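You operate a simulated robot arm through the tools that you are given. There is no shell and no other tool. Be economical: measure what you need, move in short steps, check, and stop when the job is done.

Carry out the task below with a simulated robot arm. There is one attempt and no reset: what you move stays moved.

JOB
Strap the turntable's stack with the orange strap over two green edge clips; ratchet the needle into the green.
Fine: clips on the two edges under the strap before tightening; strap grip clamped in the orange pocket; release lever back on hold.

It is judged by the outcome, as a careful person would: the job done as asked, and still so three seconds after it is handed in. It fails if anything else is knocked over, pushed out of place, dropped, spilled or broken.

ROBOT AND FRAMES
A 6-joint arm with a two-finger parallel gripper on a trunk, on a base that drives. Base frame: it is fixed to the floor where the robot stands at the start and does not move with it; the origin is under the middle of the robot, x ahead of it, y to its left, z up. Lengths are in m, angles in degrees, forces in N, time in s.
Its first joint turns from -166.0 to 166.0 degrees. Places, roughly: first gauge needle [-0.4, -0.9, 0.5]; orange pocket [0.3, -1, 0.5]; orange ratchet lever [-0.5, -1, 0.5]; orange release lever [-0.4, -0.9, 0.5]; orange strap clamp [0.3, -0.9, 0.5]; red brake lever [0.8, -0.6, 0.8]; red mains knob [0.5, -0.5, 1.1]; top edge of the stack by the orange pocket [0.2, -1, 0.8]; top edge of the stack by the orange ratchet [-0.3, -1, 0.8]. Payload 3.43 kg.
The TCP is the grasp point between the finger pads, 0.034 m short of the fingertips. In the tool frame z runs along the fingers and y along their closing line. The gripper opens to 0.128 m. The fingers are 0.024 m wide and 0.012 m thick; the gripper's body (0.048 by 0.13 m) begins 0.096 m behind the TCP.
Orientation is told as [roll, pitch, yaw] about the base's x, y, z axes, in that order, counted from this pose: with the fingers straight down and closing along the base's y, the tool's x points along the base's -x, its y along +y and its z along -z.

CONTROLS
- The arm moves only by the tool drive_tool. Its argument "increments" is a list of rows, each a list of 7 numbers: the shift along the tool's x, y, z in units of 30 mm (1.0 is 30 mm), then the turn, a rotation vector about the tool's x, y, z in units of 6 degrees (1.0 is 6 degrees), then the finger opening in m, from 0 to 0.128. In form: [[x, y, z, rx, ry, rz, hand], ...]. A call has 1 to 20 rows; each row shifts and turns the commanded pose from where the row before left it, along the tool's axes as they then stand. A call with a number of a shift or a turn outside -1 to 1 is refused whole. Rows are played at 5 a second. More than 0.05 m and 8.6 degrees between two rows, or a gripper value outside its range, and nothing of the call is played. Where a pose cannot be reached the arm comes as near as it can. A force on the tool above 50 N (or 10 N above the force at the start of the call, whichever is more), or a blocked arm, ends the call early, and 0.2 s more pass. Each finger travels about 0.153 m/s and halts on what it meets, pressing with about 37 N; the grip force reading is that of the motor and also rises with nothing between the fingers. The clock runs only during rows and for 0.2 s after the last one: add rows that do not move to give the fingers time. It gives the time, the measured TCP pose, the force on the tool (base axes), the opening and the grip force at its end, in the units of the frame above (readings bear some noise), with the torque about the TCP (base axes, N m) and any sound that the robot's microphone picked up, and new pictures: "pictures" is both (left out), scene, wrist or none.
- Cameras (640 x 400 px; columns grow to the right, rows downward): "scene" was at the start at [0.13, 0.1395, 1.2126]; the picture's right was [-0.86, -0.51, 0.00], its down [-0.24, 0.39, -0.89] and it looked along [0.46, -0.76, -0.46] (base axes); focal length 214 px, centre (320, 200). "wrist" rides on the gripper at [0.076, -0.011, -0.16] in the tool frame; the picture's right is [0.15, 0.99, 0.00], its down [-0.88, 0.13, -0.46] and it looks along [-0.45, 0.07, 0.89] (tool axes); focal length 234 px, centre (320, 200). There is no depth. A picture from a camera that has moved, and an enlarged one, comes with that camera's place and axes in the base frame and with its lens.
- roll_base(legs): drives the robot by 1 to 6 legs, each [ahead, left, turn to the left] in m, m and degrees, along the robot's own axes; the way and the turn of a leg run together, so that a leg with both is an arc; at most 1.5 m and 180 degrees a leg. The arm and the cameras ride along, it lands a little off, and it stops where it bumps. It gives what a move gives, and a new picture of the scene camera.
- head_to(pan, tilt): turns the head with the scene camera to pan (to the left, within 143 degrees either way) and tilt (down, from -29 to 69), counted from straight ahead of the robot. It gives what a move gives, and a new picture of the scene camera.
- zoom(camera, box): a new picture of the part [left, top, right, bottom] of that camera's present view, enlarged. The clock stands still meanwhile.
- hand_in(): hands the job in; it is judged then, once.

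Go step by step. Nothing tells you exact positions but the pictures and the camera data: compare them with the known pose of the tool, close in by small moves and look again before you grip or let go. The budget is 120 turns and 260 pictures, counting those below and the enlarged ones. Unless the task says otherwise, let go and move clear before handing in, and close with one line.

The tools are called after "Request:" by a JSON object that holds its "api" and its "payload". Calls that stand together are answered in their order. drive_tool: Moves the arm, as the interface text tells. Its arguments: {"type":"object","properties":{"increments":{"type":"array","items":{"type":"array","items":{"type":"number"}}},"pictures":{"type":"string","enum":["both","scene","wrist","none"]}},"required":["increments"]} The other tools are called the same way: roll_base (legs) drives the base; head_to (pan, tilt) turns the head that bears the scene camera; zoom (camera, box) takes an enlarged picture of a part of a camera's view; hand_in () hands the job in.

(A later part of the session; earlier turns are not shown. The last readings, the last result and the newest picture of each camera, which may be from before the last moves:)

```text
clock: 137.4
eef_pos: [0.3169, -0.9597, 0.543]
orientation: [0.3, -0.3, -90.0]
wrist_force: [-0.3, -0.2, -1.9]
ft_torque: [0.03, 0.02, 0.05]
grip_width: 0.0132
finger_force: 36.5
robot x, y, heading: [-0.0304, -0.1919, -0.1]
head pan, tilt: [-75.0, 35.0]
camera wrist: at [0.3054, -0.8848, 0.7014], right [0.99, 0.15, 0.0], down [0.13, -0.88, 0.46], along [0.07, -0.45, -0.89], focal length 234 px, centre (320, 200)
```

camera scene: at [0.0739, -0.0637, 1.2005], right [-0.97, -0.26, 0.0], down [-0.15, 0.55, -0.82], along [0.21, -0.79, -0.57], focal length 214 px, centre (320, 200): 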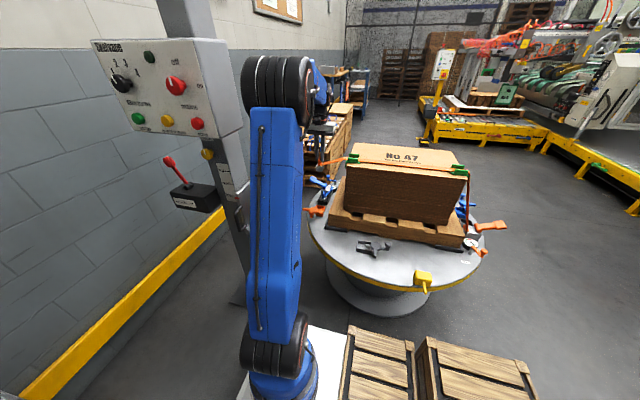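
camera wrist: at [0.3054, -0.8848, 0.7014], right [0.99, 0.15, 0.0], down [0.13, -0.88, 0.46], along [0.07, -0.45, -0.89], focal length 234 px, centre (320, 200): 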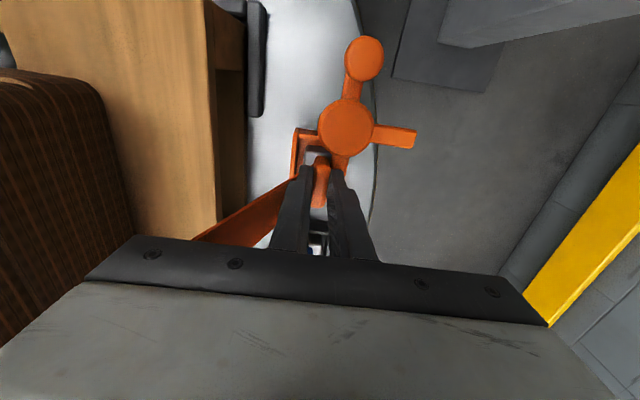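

Request:
{"api": "drive_tool", "payload": {"increments": [[0, 0, 0.1, 0, 0, 0, 0.005], [0, 0, 0, 0, 0, 0, 0.005]], "pictures": "none"}}

Request:
{"api": "drive_tool", "payload": {"increments": [[0, 0, 0.1, 0, 0, 0, 0.005], [0, 0, 0, 0, 0, 0, 0.005]], "pictures": "none"}}

Request:
{"api": "zoom", "payload": {"camera": "scene", "box": [308, 195, 332, 219]}}

```text
clock: 138.1
eef_pos: [0.3182, -0.9611, 0.5416]
orientation: [0.4, -0.3, -90.0]
wrist_force: [-0.5, 0.3, 23.9]
ft_torque: [0.48, 0.07, -0.02]
grip_width: 0.0136
finger_force: 37.0
robot x, y, heading: [-0.0313, -0.1973, 0.1]
head pan, tilt: [-75.0, 35.0]
```

```text
clock: 138.7
eef_pos: [0.3176, -0.9607, 0.5376]
orientation: [0.3, -0.3, -89.9]
wrist_force: [-0.2, -8.5, 26.7]
ft_torque: [-0.21, 0.1, 0.04]
grip_width: 0.0136
finger_force: 37.3
robot x, y, heading: [-0.0332, -0.1936, 0.1]
head pan, tilt: [-75.0, 35.0]
```

```text
16.00 times, centred on (320, 207) of scene
camera zoom: at [0.074, -0.0632, 1.2005], right [-0.97, -0.26, 0.0], down [-0.15, 0.55, -0.82], along [0.21, -0.79, -0.57], focal length 3432 px, centre (320, 88)
```

zoom: 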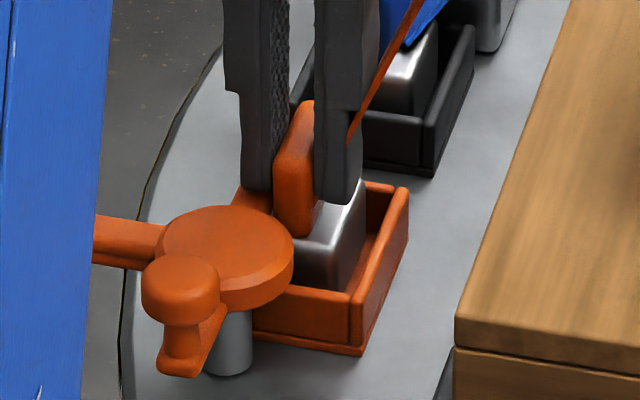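

The block is seated on the pocket floor. I'll unload, open modestly and rise.

Request:
{"api": "drive_tool", "payload": {"increments": [[0, 0, -0.05, 0, 0, 0, 0.005], [0, 0, 0, 0, 0, 0, 0.025], [0, 0, 0, 0, 0, 0, 0.03], [0, 0, -0.7, 0, 0, 0, 0.03], [0, 0, -1, 0, 0, 0, 0.03], [0, 0, -1, 0, 0, 0, 0.05]], "pictures": "none"}}

Request:
{"api": "zoom", "payload": {"camera": "wrist", "box": [220, 60, 420, 185]}}

Request:
{"api": "zoom", "payload": {"camera": "scene", "box": [300, 140, 380, 220]}}

```text
clock: 140.1
eef_pos: [0.3176, -0.9607, 0.616]
orientation: [0.3, -0.1, -90.1]
wrist_force: [-0.4, 1.3, 0.1]
ft_torque: [-0.01, 0.0, 0.02]
grip_width: 0.0498
finger_force: 0.0
robot x, y, heading: [-0.0328, -0.1942, 0.2]
head pan, tilt: [-75.0, 35.0]
```

```text
3.20 times, centred on (320, 122) of wrist
camera zoom: at [0.3056, -0.8849, 0.7756], right [0.99, 0.15, 0.0], down [0.13, -0.88, 0.46], along [0.07, -0.45, -0.89], focal length 749 px, centre (320, 448)
```

zoom: 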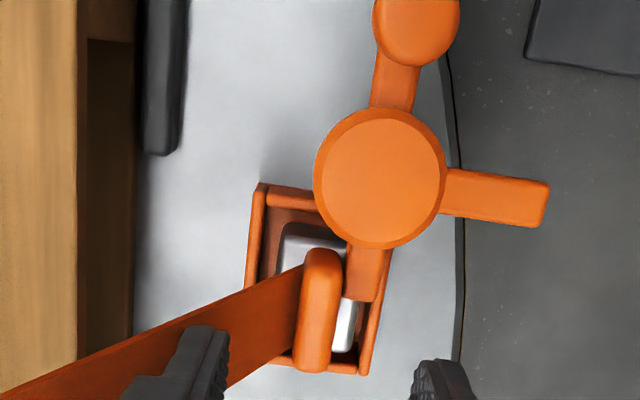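

```text
5.00 times, centred on (340, 180) of scene
camera zoom: at [0.0744, -0.0638, 1.2006], right [-0.97, -0.26, 0.0], down [-0.15, 0.55, -0.82], along [0.21, -0.79, -0.57], focal length 1072 px, centre (220, 300)
```

zoom: 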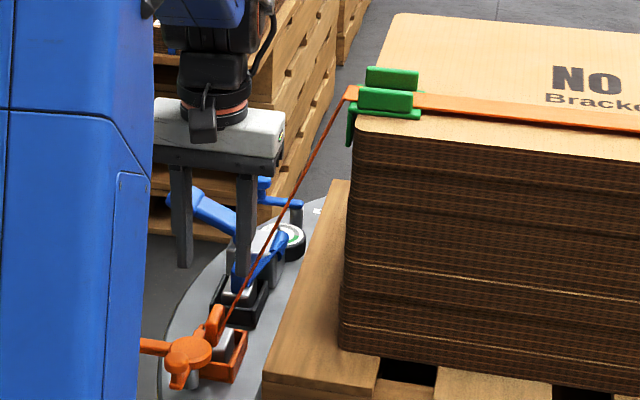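

The grip is seated in the pocket with the strap over the clip. Now I'll move over the clamp knob at (0.333, -0.869) to turn it closed.

Request:
{"api": "drive_tool", "payload": {"increments": [[0.77, 0.13, 0, 0, 0, 0, 0.05], [0.77, 0.13, 0, 0, 0, 0, 0.05], [0.77, 0.13, 0, 0, 0, 0, 0.05], [0.77, 0.13, 0, 0, 0, 0, 0.05], [0, 0, 0, 0, 0, 0, 0.05]], "pictures": "none"}}

Request:
{"api": "zoom", "payload": {"camera": "wrist", "box": [200, 80, 440, 230]}}

```text
clock: 141.2
eef_pos: [0.3312, -0.8676, 0.6197]
orientation: [0.4, 0.0, -90.0]
wrist_force: [0.0, 1.1, -0.2]
ft_torque: [-0.02, 0.02, 0.0]
grip_width: 0.05
finger_force: 0.1
robot x, y, heading: [-0.0342, -0.1931, -0.1]
head pan, tilt: [-75.0, 35.0]
```

```text
2.67 times, centred on (320, 155) of wrist
camera zoom: at [0.3199, -0.7916, 0.7768], right [0.99, 0.15, 0.0], down [0.13, -0.88, 0.46], along [0.07, -0.45, -0.89], focal length 624 px, centre (320, 320)
```

zoom: 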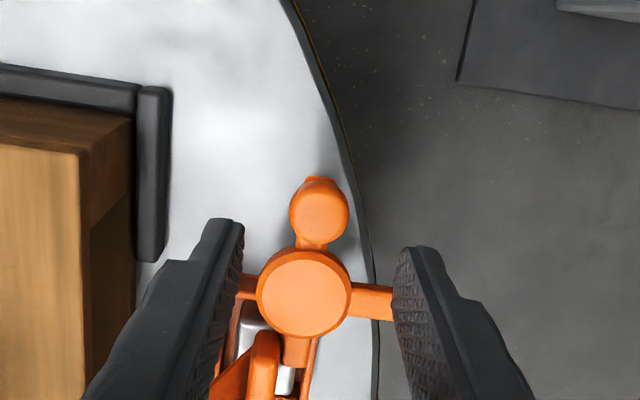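

Request:
{"api": "drive_tool", "payload": {"increments": [[0, 0.03, 1, 0, 0, 0, 0.05], [0, 0, 1, 0, 0, 0, 0.05], [0, 0, 0.2, 0, 0, 0, 0.05], [0, 0, 0, 0, 0, 0, 0.03], [0, 0, 0, 0, 0, 0, 0.015], [0, 0, 0, 0, 0, 0, 0.015]], "pictures": "none"}}

Request:
{"api": "zoom", "payload": {"camera": "wrist", "box": [200, 80, 440, 230]}}

```text
clock: 142.7
eef_pos: [0.3345, -0.8672, 0.5531]
orientation: [0.3, -0.1, -89.8]
wrist_force: [3.5, 2.6, -3.4]
ft_torque: [-0.09, 0.0, 0.16]
grip_width: 0.0244
finger_force: 45.1
robot x, y, heading: [-0.0356, -0.1955, 0.0]
head pan, tilt: [-75.0, 35.0]
```

```text
2.67 times, centred on (320, 155) of wrist
camera zoom: at [0.3215, -0.7918, 0.7116], right [0.99, 0.15, 0.0], down [0.13, -0.88, 0.46], along [0.07, -0.45, -0.89], focal length 624 px, centre (320, 320)
```

zoom: 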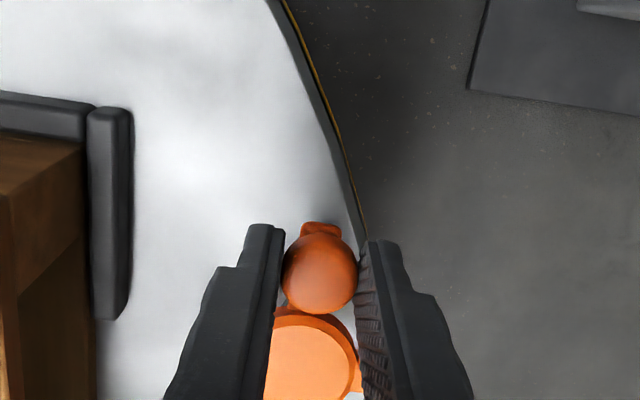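

The knob is gripped. Turning it clockwise (towards +x), first half.

Request:
{"api": "drive_tool", "payload": {"increments": [[-0.05, 0.28, 0, 0, 0, 0, 0.015], [-0.1, 0.27, 0, 0, 0, 0, 0.015], [-0.15, 0.25, 0, 0, 0, 0, 0.015], [0, 0, 0, 0, 0, 0, 0.015]], "pictures": "none"}}

Request:
{"api": "zoom", "payload": {"camera": "wrist", "box": [200, 80, 440, 230]}}

```text
clock: 143.7
eef_pos: [0.3581, -0.8772, 0.5522]
orientation: [0.3, -0.1, -89.9]
wrist_force: [-7.2, -0.5, 6.7]
ft_torque: [-0.08, 0.37, -0.23]
grip_width: 0.0245
finger_force: 44.8
robot x, y, heading: [-0.0334, -0.1943, 0.2]
head pan, tilt: [-75.0, 35.0]
```

```text
2.67 times, centred on (320, 155) of wrist
camera zoom: at [0.3456, -0.8005, 0.7112], right [0.99, 0.15, 0.0], down [0.13, -0.88, 0.46], along [0.07, -0.45, -0.89], focal length 624 px, centre (320, 320)
```

zoom: 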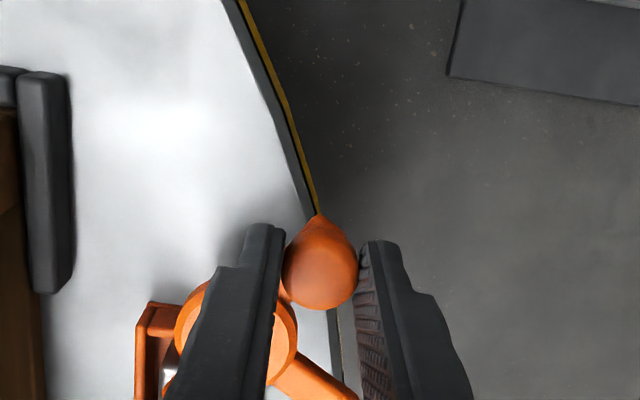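

It turns freely. Continuing the arc to the end.

Request:
{"api": "drive_tool", "payload": {"increments": [[-0.2, 0.22, 0, 0, 0, 0, 0.015], [-0.24, 0.177, 0, 0, 0, 0, 0.015], [-0.27, 0.13, 0, 0, 0, 0, 0.015], [-0.285, 0.075, 0, 0, 0, 0, 0.015], [0, 0, 0, 0, 0, 0, 0.015]], "pictures": "none"}}

Request:
{"api": "zoom", "payload": {"camera": "wrist", "box": [200, 80, 440, 230]}}

Request:
{"api": "zoom", "payload": {"camera": "scene", "box": [308, 195, 332, 219]}}

```text
clock: 144.8
eef_pos: [0.3767, -0.9079, 0.5531]
orientation: [0.3, -0.1, -90.0]
wrist_force: [11.8, 7.9, -8.2]
ft_torque: [0.11, -0.22, -0.24]
grip_width: 0.0246
finger_force: 45.1
robot x, y, heading: [-0.0323, -0.1977, -0.3]
head pan, tilt: [-75.0, 35.0]
```

```text
2.67 times, centred on (320, 155) of wrist
camera zoom: at [0.365, -0.8311, 0.7118], right [0.99, 0.15, 0.0], down [0.13, -0.88, 0.46], along [0.07, -0.45, -0.89], focal length 624 px, centre (320, 320)
```

zoom: 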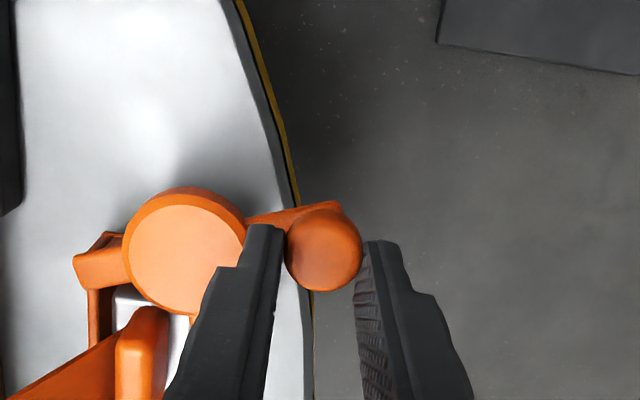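

```text
16.00 times, centred on (320, 207) of scene
camera zoom: at [0.0748, -0.0637, 1.2005], right [-0.97, -0.26, 0.0], down [-0.15, 0.55, -0.82], along [0.21, -0.79, -0.57], focal length 3432 px, centre (320, 88)
```

zoom: 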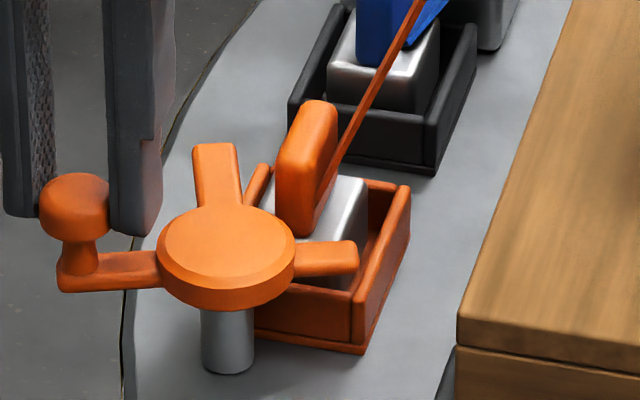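

The jaw bar has almost reached the block. Continuing until the stop.

Request:
{"api": "drive_tool", "payload": {"increments": [[-0.22, 0.0, 0, 0, 0, 0, 0.015], [-0.2, -0.02, 0, 0, 0, 0, 0.015], [0, 0, 0, 0, 0, 0, 0.015]], "pictures": "none"}}

Request:
{"api": "drive_tool", "payload": {"increments": [[-0.2, -0.04, 0, 0, 0, 0, 0.015], [0, 0, 0, 0, 0, 0, 0.015]], "pictures": "none"}}

Request:
{"api": "zoom", "payload": {"camera": "scene", "box": [308, 195, 332, 219]}}

```text
clock: 145.5
eef_pos: [0.3787, -0.9199, 0.553]
orientation: [0.4, -0.1, -89.9]
wrist_force: [5.3, -1.8, -8.1]
ft_torque: [-0.18, 0.07, 0.06]
grip_width: 0.0244
finger_force: 45.5
robot x, y, heading: [-0.0321, -0.1961, 0.0]
head pan, tilt: [-75.0, 35.0]
stopped in row 3: the force on the tool passed its limit at 52 N (the readings are from after the stop); the commanded pose is now the measured one
```

```text
clock: 146.1
eef_pos: [0.3804, -0.9252, 0.5531]
orientation: [0.3, 0.0, -90.0]
wrist_force: [23.8, 7.2, -9.7]
ft_torque: [0.94, -0.37, -0.49]
grip_width: 0.0245
finger_force: 45.2
robot x, y, heading: [-0.0358, -0.1946, -0.2]
head pan, tilt: [-75.0, 35.0]
```

```text
16.00 times, centred on (320, 207) of scene
camera zoom: at [0.0755, -0.0636, 1.2005], right [-0.97, -0.26, 0.0], down [-0.15, 0.55, -0.82], along [0.21, -0.79, -0.57], focal length 3432 px, centre (320, 88)
```

zoom: 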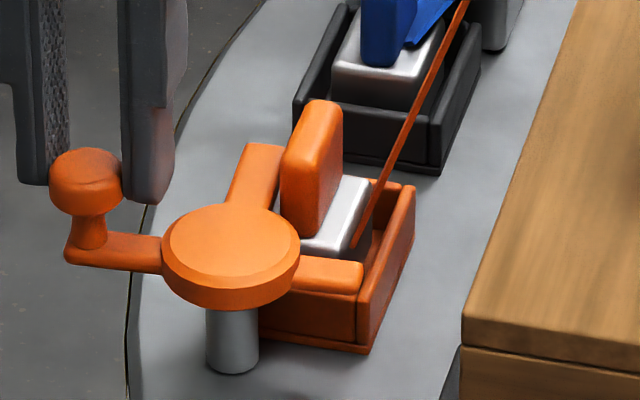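

The jaw bar is now over the block beside the tab and at a firm stop. I'll let go and check.

Request:
{"api": "drive_tool", "payload": {"increments": [[0.06, 0, 0, 0, 0, 0, 0.03], [0, 0, 0, 0, 0, 0, 0.05], [0, 0, -1, 0, 0, 0, 0.05], [0, 0, -1, 0, 0, 0, 0.05], [0, 0, -1, 0, 0, 0, 0.05], [0, 0, -1, 0, 0, 0, 0.05]], "pictures": "wrist"}}

Request:
{"api": "zoom", "payload": {"camera": "wrist", "box": [220, 80, 380, 180]}}

Request:
{"api": "zoom", "payload": {"camera": "scene", "box": [308, 195, 332, 219]}}

```text
clock: 147.5
eef_pos: [0.3765, -0.9216, 0.6733]
orientation: [0.4, -0.1, -89.9]
wrist_force: [-0.1, -0.8, -0.1]
ft_torque: [0.04, 0.0, 0.03]
grip_width: 0.0502
finger_force: 0.1
robot x, y, heading: [-0.0352, -0.1965, -0.0]
head pan, tilt: [-75.0, 35.0]
camera wrist: at [0.3647, -0.846, 0.8327], right [0.99, 0.15, 0.01], down [0.13, -0.88, 0.46], along [0.07, -0.45, -0.89], focal length 234 px, centre (320, 200)
```

wrist: 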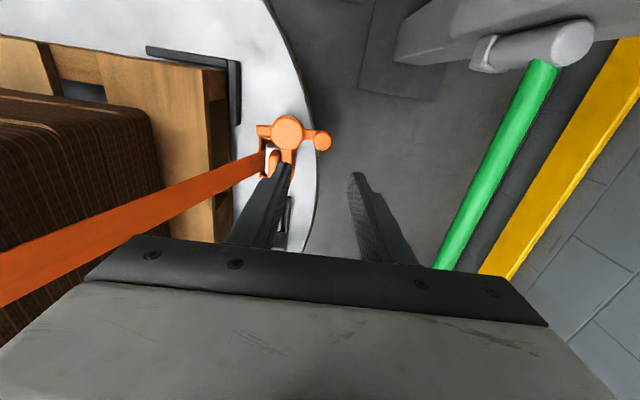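

```text
4.00 times, centred on (300, 130) of wrist
camera zoom: at [0.3647, -0.846, 0.8327], right [0.99, 0.15, 0.01], down [0.13, -0.88, 0.46], along [0.07, -0.45, -0.89], focal length 937 px, centre (400, 480)
```

zoom: 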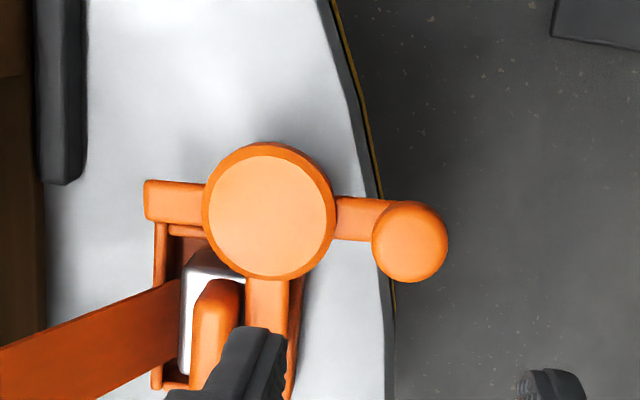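

```text
16.00 times, centred on (320, 207) of scene
camera zoom: at [0.0749, -0.0637, 1.2006], right [-0.97, -0.26, 0.0], down [-0.15, 0.55, -0.82], along [0.21, -0.79, -0.57], focal length 3432 px, centre (320, 88)
```

zoom: 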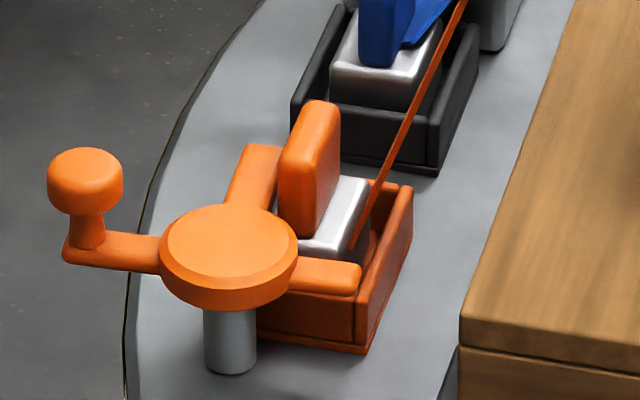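

The clamp is closed. Now back to the ratchet side: rise, cross over the box with good clearance, and roll the base back.

Request:
{"api": "drive_tool", "payload": {"increments": [[0, 0, -1, 0, 0, 0, 0.05], [0, 0, -1, 0, 0, 0, 0.05], [0, 0, -1, 0, 0, 0, 0.05], [0, 0, -1, 0, 0, 0, 0.05], [0, 0, -1, 0, 0, 0, 0.05], [0, 0, -1, 0, 0, 0, 0.05], [0, -1, -0.5, 0, 0, 0, 0.05], [0, -1, -0.5, 0, 0, 0, 0.05], [0, -1, -0.5, 0, 0, 0, 0.05], [0, -1, -0.5, 0, 0, 0, 0.05], [0.2, -1, -0.5, 0, 0, 0, 0.05], [0.2, -1, -0.5, 0, 0, 0, 0.05], [0.2, -1, 0, 0, 0, 0, 0.05], [0.2, -1, 0, 0, 0, 0, 0.05], [0.2, -1, 0, 0, 0, 0, 0.05], [0.2, -1, 0, 0, 0, 0, 0.05], [0.2, -1, 0, 0, 0, 0, 0.05], [0.2, -1, 0, 0, 0, 0, 0.05], [0.2, -1, 0, 0, 0, 0, 0.05], [0.2, -1, 0, 0, 0, 0, 0.05]], "pictures": "none"}}

Request:
{"api": "roll_base", "payload": {"legs": [[-0.15, 0, 0]]}}

```text
clock: 151.7
eef_pos: [-0.0477, -0.8613, 0.9423]
orientation: [0.4, -0.1, -89.8]
wrist_force: [-0.2, 0.3, -0.1]
ft_torque: [0.04, -0.02, -0.01]
grip_width: 0.0499
finger_force: 0.1
robot x, y, heading: [-0.0307, -0.1967, 0.1]
head pan, tilt: [-75.0, 35.0]
```

```text
clock: 153.1
eef_pos: [-0.1941, -0.8628, 0.9423]
orientation: [0.5, -0.1, -89.8]
wrist_force: [0.1, -0.6, -0.2]
ft_torque: [0.03, -0.02, 0.0]
grip_width: 0.0501
finger_force: 0.0
robot x, y, heading: [-0.1806, -0.1961, 0.3]
head pan, tilt: [-75.0, 35.0]
camera scene: at [-0.0742, -0.0634, 1.2005], right [-0.97, -0.26, 0.0], down [-0.15, 0.55, -0.82], along [0.21, -0.79, -0.57], focal length 214 px, centre (320, 200)
```

scene: 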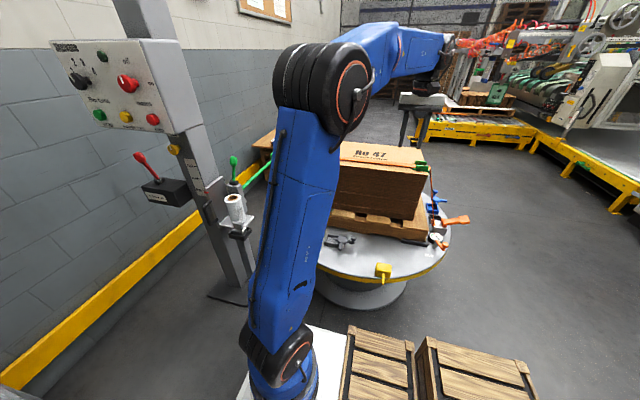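

Now to the release knob, at about (-0.42, -0.807), to return it to hold.

Request:
{"api": "drive_tool", "payload": {"increments": [[0.23, -0.94, 0, 0, -0.08, 0, 0.05], [0.23, -0.94, 0, 0, 0, 0, 0.05], [0.23, -0.94, 0, 0, 0, 0, 0.05], [0.23, -0.94, 0.5, 0, 0, 0, 0.05], [0.23, -0.94, 1, 0, 0, 0, 0.05], [0.23, -0.94, 1, 0, 0, 0, 0.05], [0.23, -0.94, 1, 0, 0, 0, 0.05], [0.23, -0.94, 1, 0, 0, 0, 0.05], [0, 0, 1, 0, 0, 0, 0.05], [0, 0, 1, 0, 0, 0, 0.05], [0, 0, 1, 0, 0, 0, 0.05], [0, 0, 1, 0, 0, 0, 0.05], [0, 0, 1, 0, 0, 0, 0.05], [0, 0, 1, 0, 0, 0, 0.05], [0, 0, 0.2, 0, 0, 0, 0.05]], "pictures": "wrist"}}

Request:
{"api": "zoom", "payload": {"camera": "wrist", "box": [200, 80, 440, 230]}}

```text
clock: 156.2
eef_pos: [-0.4172, -0.8116, 0.6185]
orientation: [0.4, -0.7, -89.8]
wrist_force: [-0.2, 0.1, 0.3]
ft_torque: [0.0, -0.02, 0.0]
grip_width: 0.0497
finger_force: 0.0
robot x, y, heading: [-0.1834, -0.1963, -0.1]
head pan, tilt: [-75.0, 35.0]
camera wrist: at [-0.4306, -0.7341, 0.7764], right [0.99, 0.15, 0.01], down [0.13, -0.88, 0.47], along [0.07, -0.46, -0.88], focal length 234 px, centre (320, 200)
```

wrist: 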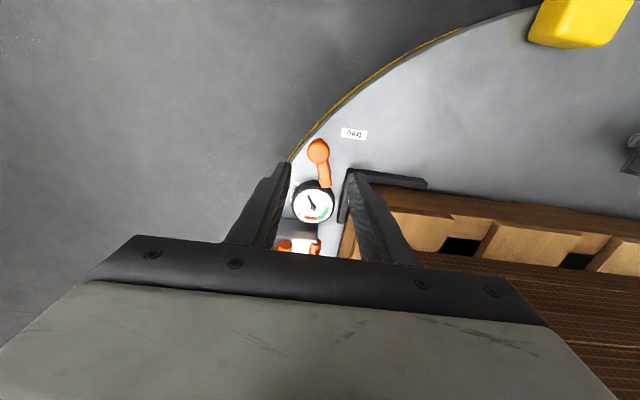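

```text
2.67 times, centred on (320, 155) of wrist
camera zoom: at [-0.4306, -0.7341, 0.7764], right [0.99, 0.15, 0.01], down [0.13, -0.88, 0.47], along [0.07, -0.46, -0.88], focal length 624 px, centre (320, 320)
```

zoom: 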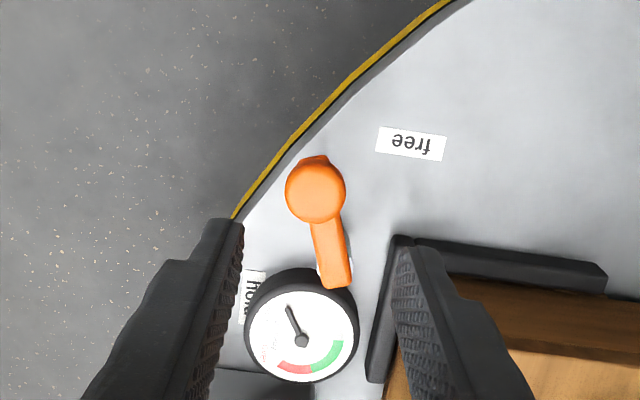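

Request:
{"api": "drive_tool", "payload": {"increments": [[0.2, -0.15, 0.8, 0, 0, 0, 0.05], [0, 0, 0.8, 0, 0, 0, 0.05], [0, 0, 0.8, 0, 0, 0, 0.05], [0, 0, 0, 0, 0, 0, 0.03], [0, 0, 0, 0, 0, 0, 0.015], [0, 0, 0, 0, 0, 0, 0.015]], "pictures": "none"}}

Request:
{"api": "zoom", "payload": {"camera": "wrist", "box": [200, 80, 440, 230]}}

```text
clock: 157.7
eef_pos: [-0.4206, -0.8081, 0.5453]
orientation: [0.4, -0.5, -89.8]
wrist_force: [-1.7, -1.2, 0.1]
ft_torque: [-0.28, 0.17, -0.05]
grip_width: 0.0246
finger_force: 45.7
robot x, y, heading: [-0.1831, -0.1986, 0.1]
head pan, tilt: [-75.0, 35.0]
```

```text
2.67 times, centred on (320, 155) of wrist
camera zoom: at [-0.4335, -0.7296, 0.703], right [0.99, 0.15, 0.01], down [0.13, -0.88, 0.47], along [0.07, -0.46, -0.88], focal length 624 px, centre (320, 320)
```

zoom: 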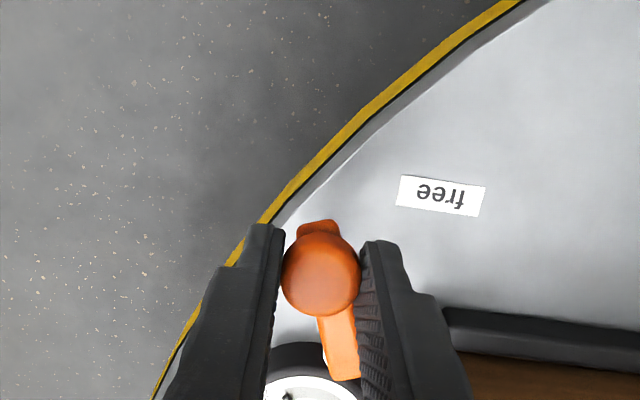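

Swinging the lever back along its arc to hold.

Request:
{"api": "drive_tool", "payload": {"increments": [[-0.097, -0.283, 0, 0, 0, 0, 0.015], [-0.157, -0.257, 0, 0, 0, 0, 0.015], [-0.203, -0.22, 0, 0, 0, 0, 0.015], [-0.247, -0.17, 0, 0, 0, 0, 0.015], [-0.273, -0.117, 0, 0, 0, 0, 0.015], [-0.297, -0.057, 0, 0, 0, 0, 0.015], [-0.2, -0.003, 0, 0, 0, 0, 0.015], [0, 0, 0, 0, 0, 0, 0.015]], "pictures": "none"}}

Request:
{"api": "zoom", "payload": {"camera": "wrist", "box": [200, 80, 440, 230]}}

```text
clock: 159.4
eef_pos: [-0.4523, -0.8492, 0.5454]
orientation: [0.5, -0.5, -89.8]
wrist_force: [37.4, 32.2, -5.6]
ft_torque: [0.65, -0.52, 0.27]
grip_width: 0.0247
finger_force: 45.5
robot x, y, heading: [-0.1813, -0.1944, -0.1]
head pan, tilt: [-75.0, 35.0]
```

```text
2.67 times, centred on (320, 155) of wrist
camera zoom: at [-0.4653, -0.7724, 0.7038], right [0.99, 0.15, 0.01], down [0.13, -0.88, 0.46], along [0.08, -0.46, -0.89], focal length 624 px, centre (320, 320)
```

zoom: 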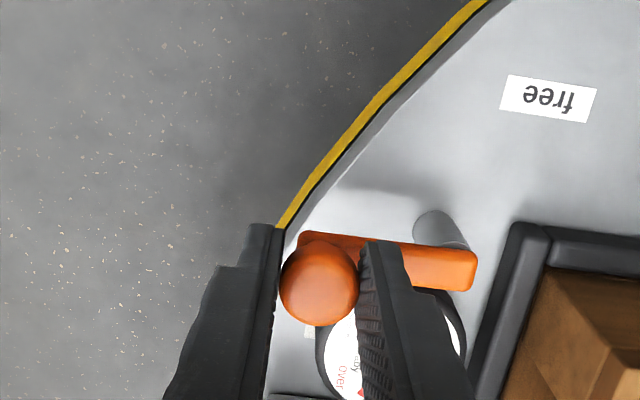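

The lever is back on hold, pressed against its stop. I'll release it, rise and turn to yaw 0 for the ratchet handle.

Request:
{"api": "drive_tool", "payload": {"increments": [[0.05, 0.08, 0, 0, 0, 0, 0.03], [0, 0, 0, 0, 0, 0, 0.05], [0, 0, -1, 0, 0, 0, 0.06], [0, 0, -1, 0, 0, 0, 0.07], [0, 0, -1, 0, 0, 0, 0.08], [0, 0, -1, 0, 0, -1, 0.08], [0, 0, -1, 0, 0, -1, 0.08], [0, 0, -1, 0, 0, -1, 0.08], [0, 0, 0, 0, 0, -1, 0.08], [0, 0, 0, 0, 0, -1, 0.08], [0, 0, 0, 0, 0, -1, 0.08], [0, 0, 0, 0, 0, -1, 0.08], [0, 0, 0, 0, 0, -1, 0.08], [0, 0, 0, 0, 0, -1, 0.08], [0, 0, 0, 0, 0, -1, 0.08], [0, 0, 0, 0, 0, -1, 0.08], [0, 0, 0, 0, 0, -1, 0.08], [0, 0, 0, 0, 0, -1, 0.08], [0, 0, 0, 0, 0, -1, 0.08], [0, 0, 0, 0, 0, -1, 0.08]], "pictures": "none"}}

Request:
{"api": "drive_tool", "payload": {"increments": [[0.65, -0.95, 0, 0, 0, 0, 0.08], [0.65, -0.95, 0, 0, 0, 0, 0.08], [0.65, -0.95, 0, 0, 0, 0, 0.08], [0.65, -0.95, 0, 0, 0, 0, 0.08], [0, 0, 0, 0, 0, 0, 0.08]], "pictures": "both"}}

Request:
{"api": "zoom", "payload": {"camera": "wrist", "box": [200, 80, 440, 230]}}

Request:
{"api": "zoom", "payload": {"camera": "scene", "box": [410, 150, 490, 250]}}

```text
clock: 163.7
eef_pos: [-0.4532, -0.8473, 0.7275]
orientation: [-0.6, -0.4, 0.4]
wrist_force: [0.4, -0.1, 0.0]
ft_torque: [0.01, -0.03, -0.01]
grip_width: 0.0801
finger_force: 0.0
robot x, y, heading: [-0.1802, -0.1982, 0.2]
head pan, tilt: [-75.0, 35.0]
```

```text
clock: 164.8
eef_pos: [-0.5311, -0.9643, 0.7261]
orientation: [-0.6, -0.4, 0.2]
wrist_force: [-0.5, -0.3, 0.6]
ft_torque: [0.01, 0.02, -0.01]
grip_width: 0.0799
finger_force: 0.0
robot x, y, heading: [-0.1768, -0.1968, 0.3]
head pan, tilt: [-75.0, 35.0]
camera scene: at [-0.0742, -0.0634, 1.2006], right [-0.97, -0.26, 0.0], down [-0.15, 0.55, -0.82], along [0.21, -0.79, -0.57], focal length 214 px, centre (320, 200)
camera wrist: at [-0.607, -0.9734, 0.8847], right [-0.15, 0.99, -0.01], down [0.88, 0.14, 0.46], along [0.46, 0.06, -0.89], focal length 234 px, centre (320, 200)
```

scene: 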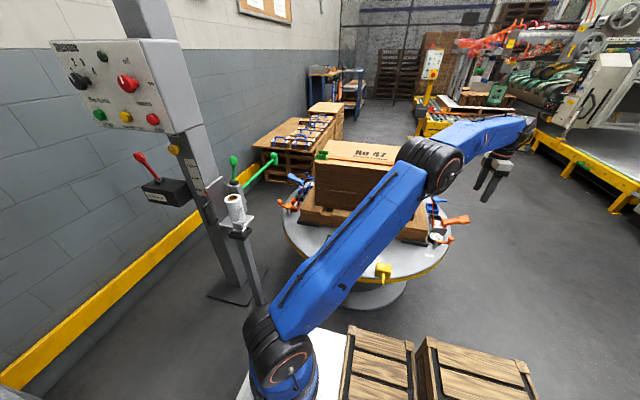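
wrist: 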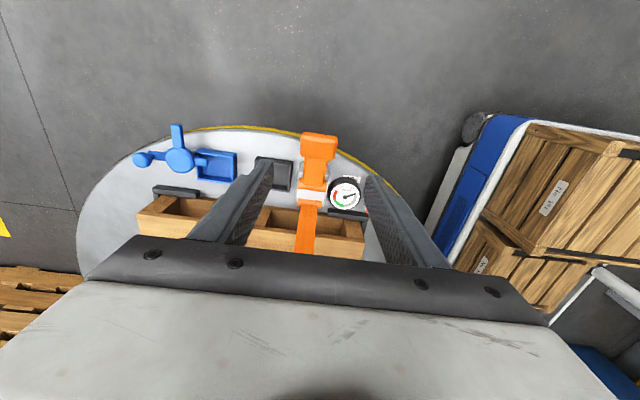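

```text
2.67 times, centred on (320, 155) of wrist
camera zoom: at [-0.607, -0.9734, 0.8847], right [-0.15, 0.99, -0.01], down [0.88, 0.14, 0.46], along [0.46, 0.06, -0.89], focal length 624 px, centre (320, 320)
```

zoom: 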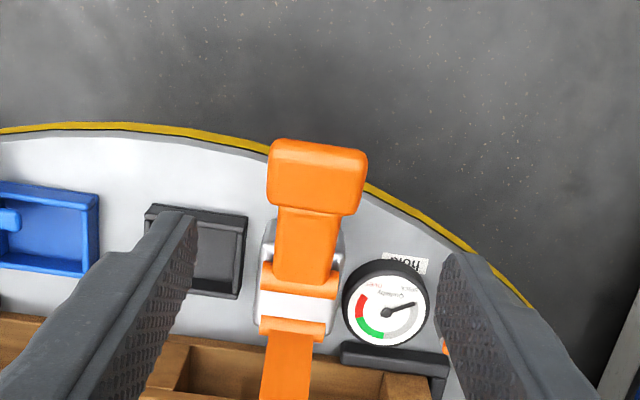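

```text
4.00 times, centred on (450, 200) of scene
camera zoom: at [-0.0742, -0.0634, 1.2006], right [-0.97, -0.26, 0.0], down [-0.15, 0.55, -0.82], along [0.21, -0.79, -0.57], focal length 858 px, centre (-200, 200)
```

zoom: 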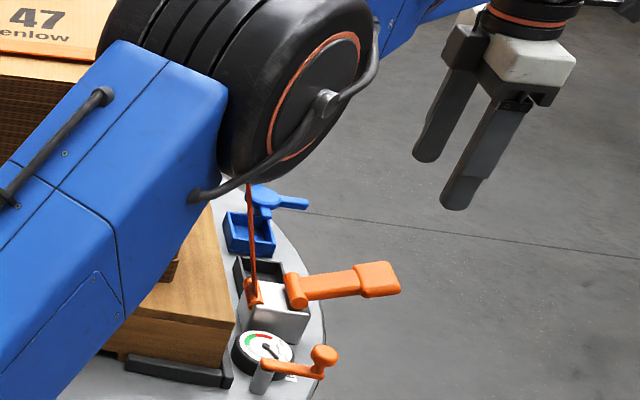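

The handle paddle is at about (-0.521, -0.966, 0.568), 51 mm wide. I'll descend and take it by its sides.

Request:
{"api": "drive_tool", "payload": {"increments": [[-0.34, -0.03, 1, 0, 0, 0, 0.08], [0, 0, 1, 0, 0, 0, 0.08], [0, 0, 1, 0, 0, 0, 0.08], [0, 0, 1, 0, 0, 0, 0.08], [0, 0, 1, 0, 0, 0, 0.08], [0, 0, 0, 0, 0, 0, 0.08]], "pictures": "none"}}

Request:
{"api": "zoom", "payload": {"camera": "wrist", "box": [200, 80, 440, 230]}}

Request:
{"api": "zoom", "payload": {"camera": "scene", "box": [420, 180, 484, 260]}}

```text
clock: 166.2
eef_pos: [-0.5197, -0.9654, 0.5759]
orientation: [-0.7, -0.5, 0.3]
wrist_force: [0.3, 0.5, 0.4]
ft_torque: [-0.03, -0.01, -0.02]
grip_width: 0.0803
finger_force: 0.1
robot x, y, heading: [-0.1794, -0.1943, 0.3]
head pan, tilt: [-75.0, 35.0]
```

```text
2.67 times, centred on (320, 155) of wrist
camera zoom: at [-0.5965, -0.9742, 0.735], right [-0.15, 0.99, -0.01], down [0.88, 0.14, 0.46], along [0.46, 0.06, -0.89], focal length 624 px, centre (320, 320)
```

zoom: 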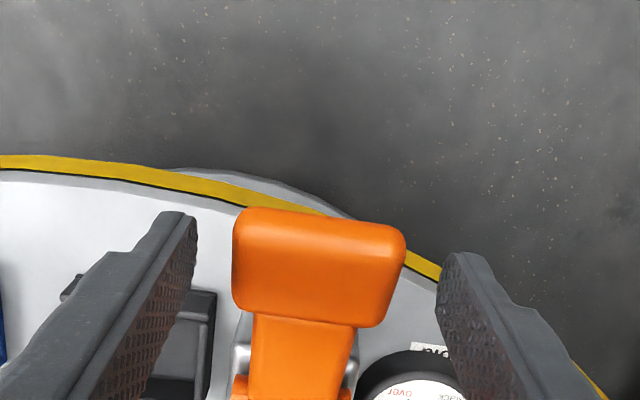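

```text
5.00 times, centred on (452, 220) of scene
camera zoom: at [-0.0743, -0.0635, 1.2006], right [-0.97, -0.26, 0.0], down [-0.15, 0.55, -0.82], along [0.21, -0.79, -0.57], focal length 1072 px, centre (-340, 100)
```

zoom: 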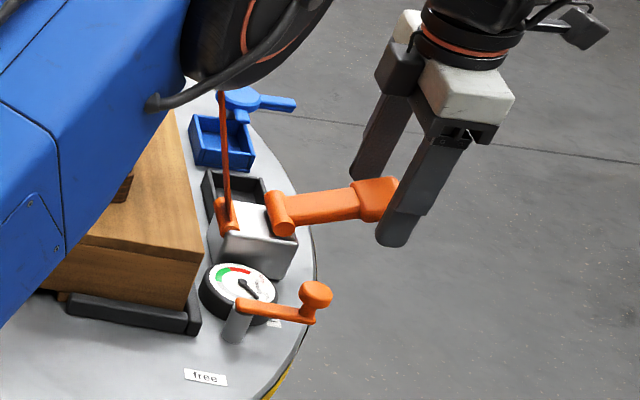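

Request:
{"api": "drive_tool", "payload": {"increments": [[0.12, 0, 0.1, 0, 0, 0, 0.07], [0, 0, 0, 0, 0, 0, 0.055], [0, 0, 0, 0, 0, 0, 0.04], [0, 0, 0, 0, 0, 0, 0.04]], "pictures": "none"}}

Request:
{"api": "drive_tool", "payload": {"increments": [[-0.15, 0, -0.25, 0, 0, 0, 0.04], [-0.15, 0, -0.25, 0, 0, 0, 0.04], [0, 0, 0, 0, 0, 0, 0.04]], "pictures": "none"}}

Request:
{"api": "zoom", "payload": {"camera": "wrist", "box": [200, 80, 440, 230]}}

Request:
{"api": "zoom", "payload": {"camera": "scene", "box": [420, 180, 484, 260]}}

```text
clock: 167.2
eef_pos: [-0.5231, -0.9657, 0.5736]
orientation: [-0.7, -0.4, 0.3]
wrist_force: [-6.7, -23.0, -1.2]
ft_torque: [-0.19, 0.3, 0.26]
grip_width: 0.0518
finger_force: 45.2
robot x, y, heading: [-0.1776, -0.2007, -0.1]
head pan, tilt: [-75.0, 35.0]
```

```text
clock: 167.6
eef_pos: [-0.5242, -0.9665, 0.5753]
orientation: [-0.7, -0.3, 0.1]
wrist_force: [-7.0, -11.0, -11.9]
ft_torque: [-0.21, -0.46, 0.49]
grip_width: 0.0518
finger_force: 45.4
robot x, y, heading: [-0.1806, -0.197, 0.4]
head pan, tilt: [-75.0, 35.0]
stopped in row 1: the force on the tool passed its limit at 60 N (the readings are from after the stop); the commanded pose is now the measured one
```

```text
2.67 times, centred on (320, 155) of wrist
camera zoom: at [-0.5995, -0.9756, 0.733], right [-0.15, 0.99, -0.01], down [0.88, 0.14, 0.46], along [0.45, 0.06, -0.89], focal length 624 px, centre (320, 320)
```

zoom: 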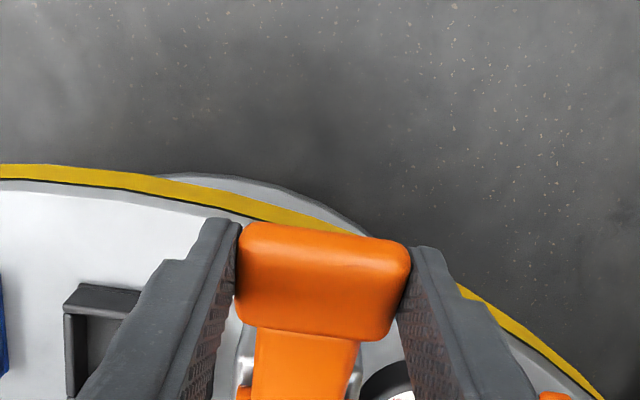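

```text
5.00 times, centred on (452, 220) of scene
camera zoom: at [-0.0748, -0.0645, 1.2007], right [-0.97, -0.26, 0.0], down [-0.15, 0.55, -0.82], along [0.21, -0.79, -0.57], focal length 1072 px, centre (-340, 100)
```

zoom: 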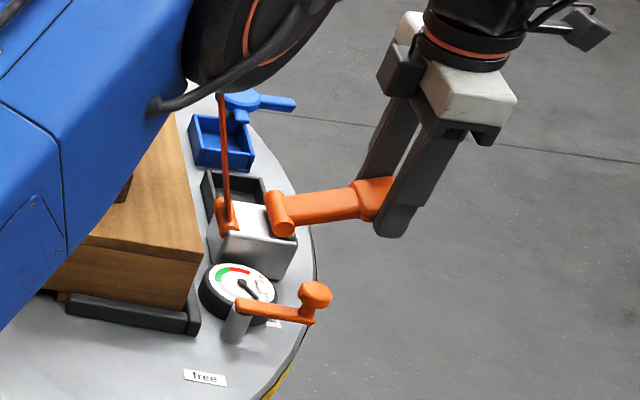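

Upward is resisted. I'll relieve the sideways preload and try the other direction, downward.

Request:
{"api": "drive_tool", "payload": {"increments": [[0.05, -0.05, 0.1, 0, 0, 0, 0.04], [0, 0, 0, 0, 0, 0, 0.04]], "pictures": "none"}}

Request:
{"api": "drive_tool", "payload": {"increments": [[0.1, 0, 0.18, 0, 0, 0, 0.04], [0.1, 0, 0.18, 0, 0, 0, 0.04], [0, 0, 0, 0, 0, 0, 0.04]], "pictures": "none"}}

Request:
{"api": "zoom", "payload": {"camera": "scene", "box": [420, 180, 484, 260]}}

```text
clock: 168.2
eef_pos: [-0.5234, -0.9656, 0.5743]
orientation: [-0.7, -0.3, 0.2]
wrist_force: [14.3, 13.3, 12.5]
ft_torque: [1.32, -1.76, -0.07]
grip_width: 0.0516
finger_force: 45.0
robot x, y, heading: [-0.1797, -0.1956, 0.1]
head pan, tilt: [-75.0, 35.0]
```

```text
clock: 169.0
eef_pos: [-0.5295, -0.9663, 0.5611]
orientation: [-0.5, -0.2, 0.3]
wrist_force: [14.9, 11.2, -3.7]
ft_torque: [0.18, -0.06, 0.21]
grip_width: 0.0519
finger_force: 45.2
robot x, y, heading: [-0.1779, -0.1977, 0.1]
head pan, tilt: [-75.0, 35.0]
```

```text
5.00 times, centred on (452, 220) of scene
camera zoom: at [-0.0743, -0.0638, 1.2005], right [-0.97, -0.26, 0.0], down [-0.15, 0.55, -0.82], along [0.21, -0.79, -0.57], focal length 1072 px, centre (-340, 100)
```

zoom: 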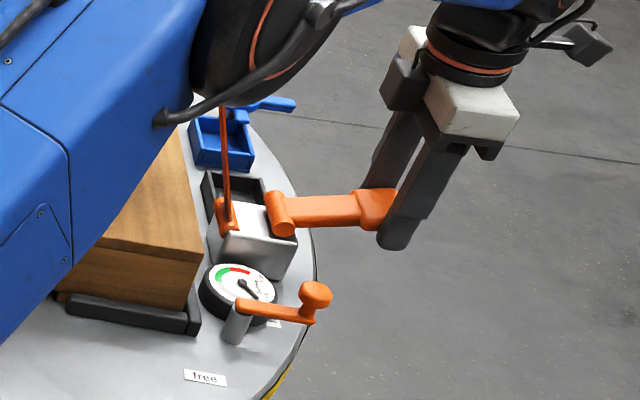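

Downward is the working stroke. Continuing the down stroke and watching the gauge.

Request:
{"api": "drive_tool", "payload": {"increments": [[0.07, 0, 0.26, 0, 0, 0, 0.04], [0.047, 0, 0.26, 0, 0, 0, 0.04], [0.023, 0, 0.26, 0, 0, 0, 0.04], [0, 0, 0, 0, 0, 0, 0.04]], "pictures": "none"}}

Request:
{"api": "zoom", "payload": {"camera": "scene", "box": [420, 180, 484, 260]}}

```text
clock: 170.0
eef_pos: [-0.5356, -0.9657, 0.5398]
orientation: [-0.7, -0.2, 0.1]
wrist_force: [8.9, 18.1, 17.3]
ft_torque: [0.71, -1.43, -0.27]
grip_width: 0.0518
finger_force: 44.9
robot x, y, heading: [-0.1786, -0.1932, -0.1]
head pan, tilt: [-75.0, 35.0]
```

```text
5.00 times, centred on (452, 220) of scene
camera zoom: at [-0.0742, -0.0629, 1.2004], right [-0.97, -0.26, 0.0], down [-0.15, 0.55, -0.82], along [0.21, -0.79, -0.57], focal length 1072 px, centre (-340, 100)
```

zoom: 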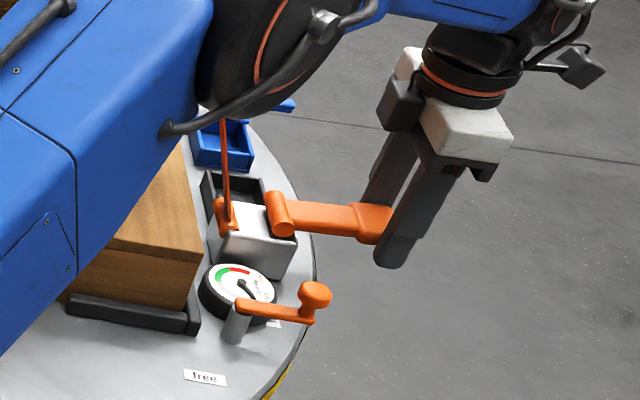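

Request:
{"api": "drive_tool", "payload": {"increments": [[0.02, 0, 0.26, 0, 0, 0, 0.04], [0, 0, 0.26, 0, 0, 0, 0.04], [-0.02, 0, 0.26, 0, 0, 0, 0.04], [0, 0, 0, 0, 0, 0, 0.04]], "pictures": "none"}}

Request:
{"api": "zoom", "payload": {"camera": "scene", "box": [420, 180, 484, 260]}}

Request:
{"api": "zoom", "payload": {"camera": "wrist", "box": [260, 120, 500, 270]}}

```text
clock: 170.7
eef_pos: [-0.5363, -0.9675, 0.5242]
orientation: [-0.7, -0.1, 0.2]
wrist_force: [8.3, 10.4, 15.2]
ft_torque: [1.71, 0.49, -0.38]
grip_width: 0.0514
finger_force: 44.5
robot x, y, heading: [-0.1814, -0.1991, 0.2]
head pan, tilt: [-75.0, 35.0]
stopped in row 3: the force on the tool passed its limit at 57 N (the readings are from after the stop); the commanded pose is now the measured one
```

```text
5.00 times, centred on (452, 220) of scene
camera zoom: at [-0.074, -0.0629, 1.2005], right [-0.97, -0.26, 0.0], down [-0.15, 0.55, -0.82], along [0.21, -0.79, -0.57], focal length 1072 px, centre (-340, 100)
```

zoom: 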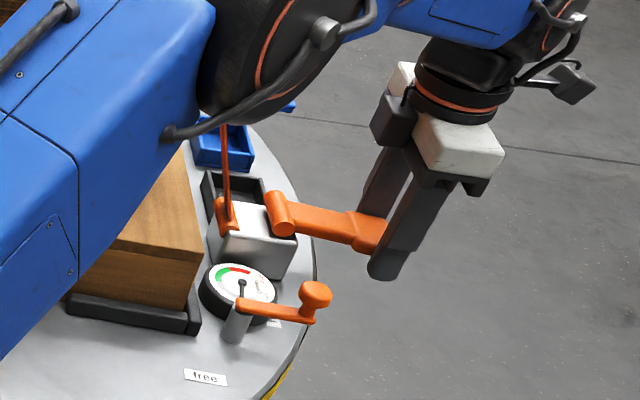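

```text
2.67 times, centred on (380, 195) of wrist
camera zoom: at [-0.6116, -0.9759, 0.6825], right [-0.15, 0.99, -0.01], down [0.88, 0.14, 0.46], along [0.45, 0.06, -0.89], focal length 624 px, centre (160, 213)
```

zoom: 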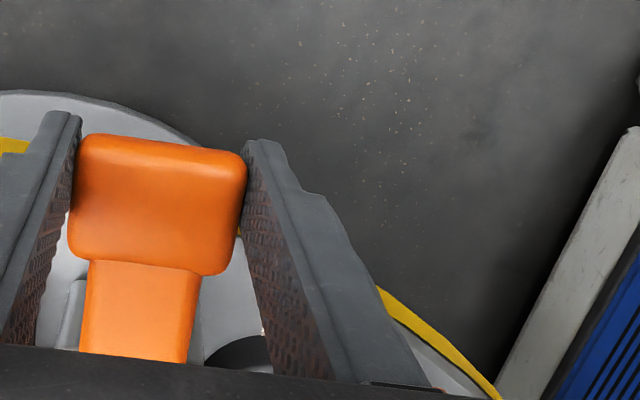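

Request:
{"api": "zoom", "payload": {"camera": "scene", "box": [454, 226, 480, 246]}}

Request:
{"api": "drive_tool", "payload": {"increments": [[0, 0, 0.15, 0, 0, 0, 0.04], [0, 0, 0, 0, 0, 0, 0.04]], "pictures": "none"}}

Request:
{"api": "zoom", "payload": {"camera": "scene", "box": [454, 226, 480, 246]}}

```text
16.00 times, centred on (467, 236) of scene
camera zoom: at [-0.074, -0.0629, 1.2005], right [-0.97, -0.26, 0.0], down [-0.15, 0.55, -0.82], along [0.21, -0.79, -0.57], focal length 3432 px, centre (-2032, -376)
```

zoom: 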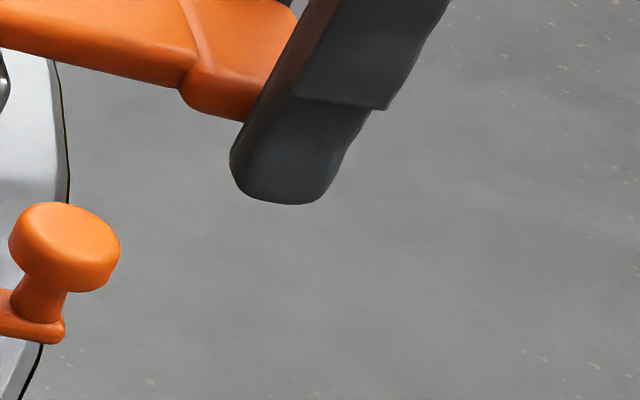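

```text
clock: 171.3
eef_pos: [-0.5366, -0.9659, 0.5237]
orientation: [-0.8, 0.0, 0.2]
wrist_force: [7.1, 8.8, 15.8]
ft_torque: [1.64, 0.59, -0.13]
grip_width: 0.0517
finger_force: 45.4
robot x, y, heading: [-0.1804, -0.1978, 0.1]
head pan, tilt: [-75.0, 35.0]
stopped in row 2: the force on the tool passed its limit at 52 N (the readings are from after the stop); the commanded pose is now the measured one
```

```text
16.00 times, centred on (467, 236) of scene
camera zoom: at [-0.0739, -0.0628, 1.2005], right [-0.97, -0.26, 0.0], down [-0.15, 0.55, -0.82], along [0.21, -0.79, -0.57], focal length 3432 px, centre (-2032, -376)
```

zoom: 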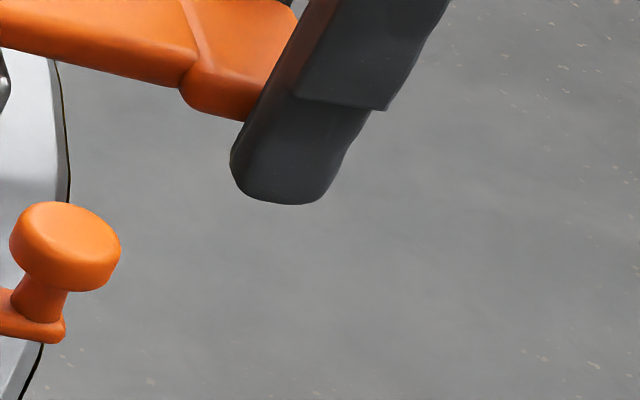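

The stroke's lower end is reached. Checking the gauge.

Request:
{"api": "zoom", "payload": {"camera": "scene", "box": [424, 228, 448, 248]}}

Request:
{"api": "drive_tool", "payload": {"increments": [[0, 0, -0.26, 0, 0, 0, 0.04], [-0.023, 0, -0.26, 0, 0, 0, 0.04], [-0.05, 0, -0.26, 0, 0, 0, 0.04], [-0.07, 0, -0.26, 0, 0, 0, 0.04], [-0.1, 0, -0.25, 0, 0, 0, 0.04], [0, 0, 0, 0, 0, 0, 0.04]], "pictures": "none"}}

Request:
{"api": "zoom", "payload": {"camera": "scene", "box": [424, 228, 448, 248]}}

```text
16.00 times, centred on (436, 238) of scene
camera zoom: at [-0.0739, -0.0628, 1.2005], right [-0.97, -0.26, 0.0], down [-0.15, 0.55, -0.82], along [0.21, -0.79, -0.57], focal length 3432 px, centre (-1536, -408)
```

zoom: 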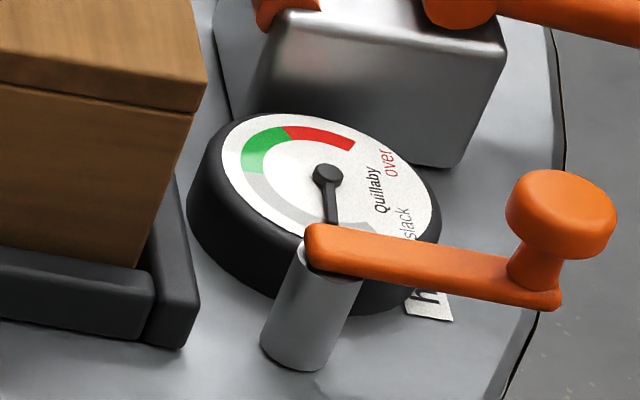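

```text
clock: 172.7
eef_pos: [-0.5302, -0.9669, 0.5629]
orientation: [-0.9, -0.1, 0.1]
wrist_force: [-20.9, -0.3, -4.0]
ft_torque: [0.5, 1.45, 0.97]
grip_width: 0.0516
finger_force: 45.3
robot x, y, heading: [-0.179, -0.1928, -0.0]
head pan, tilt: [-75.0, 35.0]
```

```text
16.00 times, centred on (436, 238) of scene
camera zoom: at [-0.0748, -0.0637, 1.2006], right [-0.97, -0.26, 0.0], down [-0.15, 0.55, -0.82], along [0.21, -0.79, -0.57], focal length 3432 px, centre (-1536, -408)
```

zoom: 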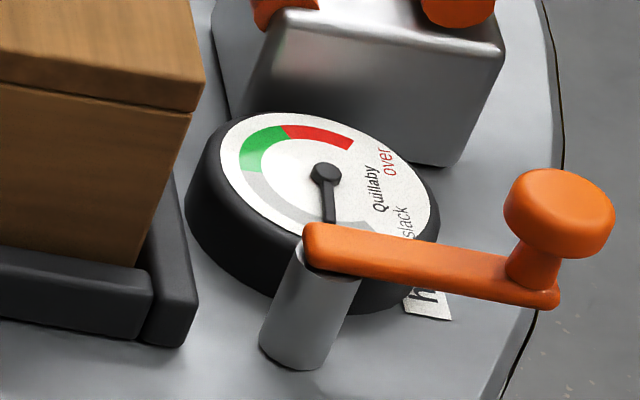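

The ratchet held the gain. The needle still needs to reach the green at the left; another stroke.

Request:
{"api": "drive_tool", "payload": {"increments": [[-0.02, 0, -0.3, 0, 0, 0, 0.04], [0.1, 0, 0.2, 0, 0, 0, 0.04], [0.1, 0, 0.2, 0, 0, 0, 0.04], [0.07, 0, 0.26, 0, 0, 0, 0.04], [0.03, 0, 0.26, 0, 0, 0, 0.04], [0.0, 0, 0.26, 0, 0, 0, 0.04], [-0.02, 0, 0.2, 0, 0, 0, 0.04], [0, 0, 0, 0, 0, 0, 0.04]], "pictures": "none"}}

Request:
{"api": "zoom", "payload": {"camera": "scene", "box": [424, 228, 448, 248]}}

```text
clock: 174.5
eef_pos: [-0.5391, -0.9665, 0.5299]
orientation: [-1.0, 0.1, 0.0]
wrist_force: [-24.8, -9.9, 18.9]
ft_torque: [0.7, -1.2, -0.04]
grip_width: 0.0514
finger_force: 45.1
robot x, y, heading: [-0.183, -0.194, 0.1]
head pan, tilt: [-75.0, 35.0]
```

```text
16.00 times, centred on (436, 238) of scene
camera zoom: at [-0.0749, -0.0633, 1.2005], right [-0.97, -0.26, 0.0], down [-0.15, 0.55, -0.82], along [0.21, -0.79, -0.57], focal length 3432 px, centre (-1536, -408)
```

zoom: 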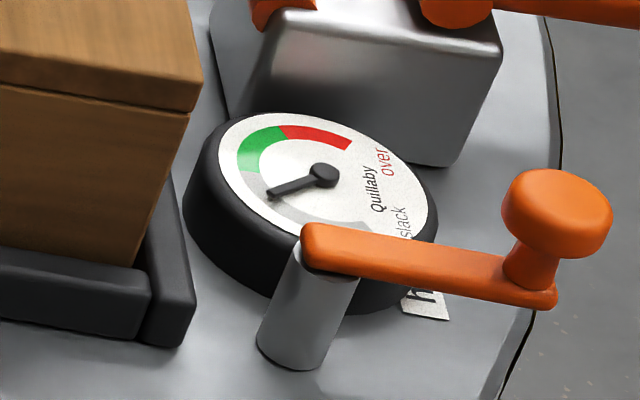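

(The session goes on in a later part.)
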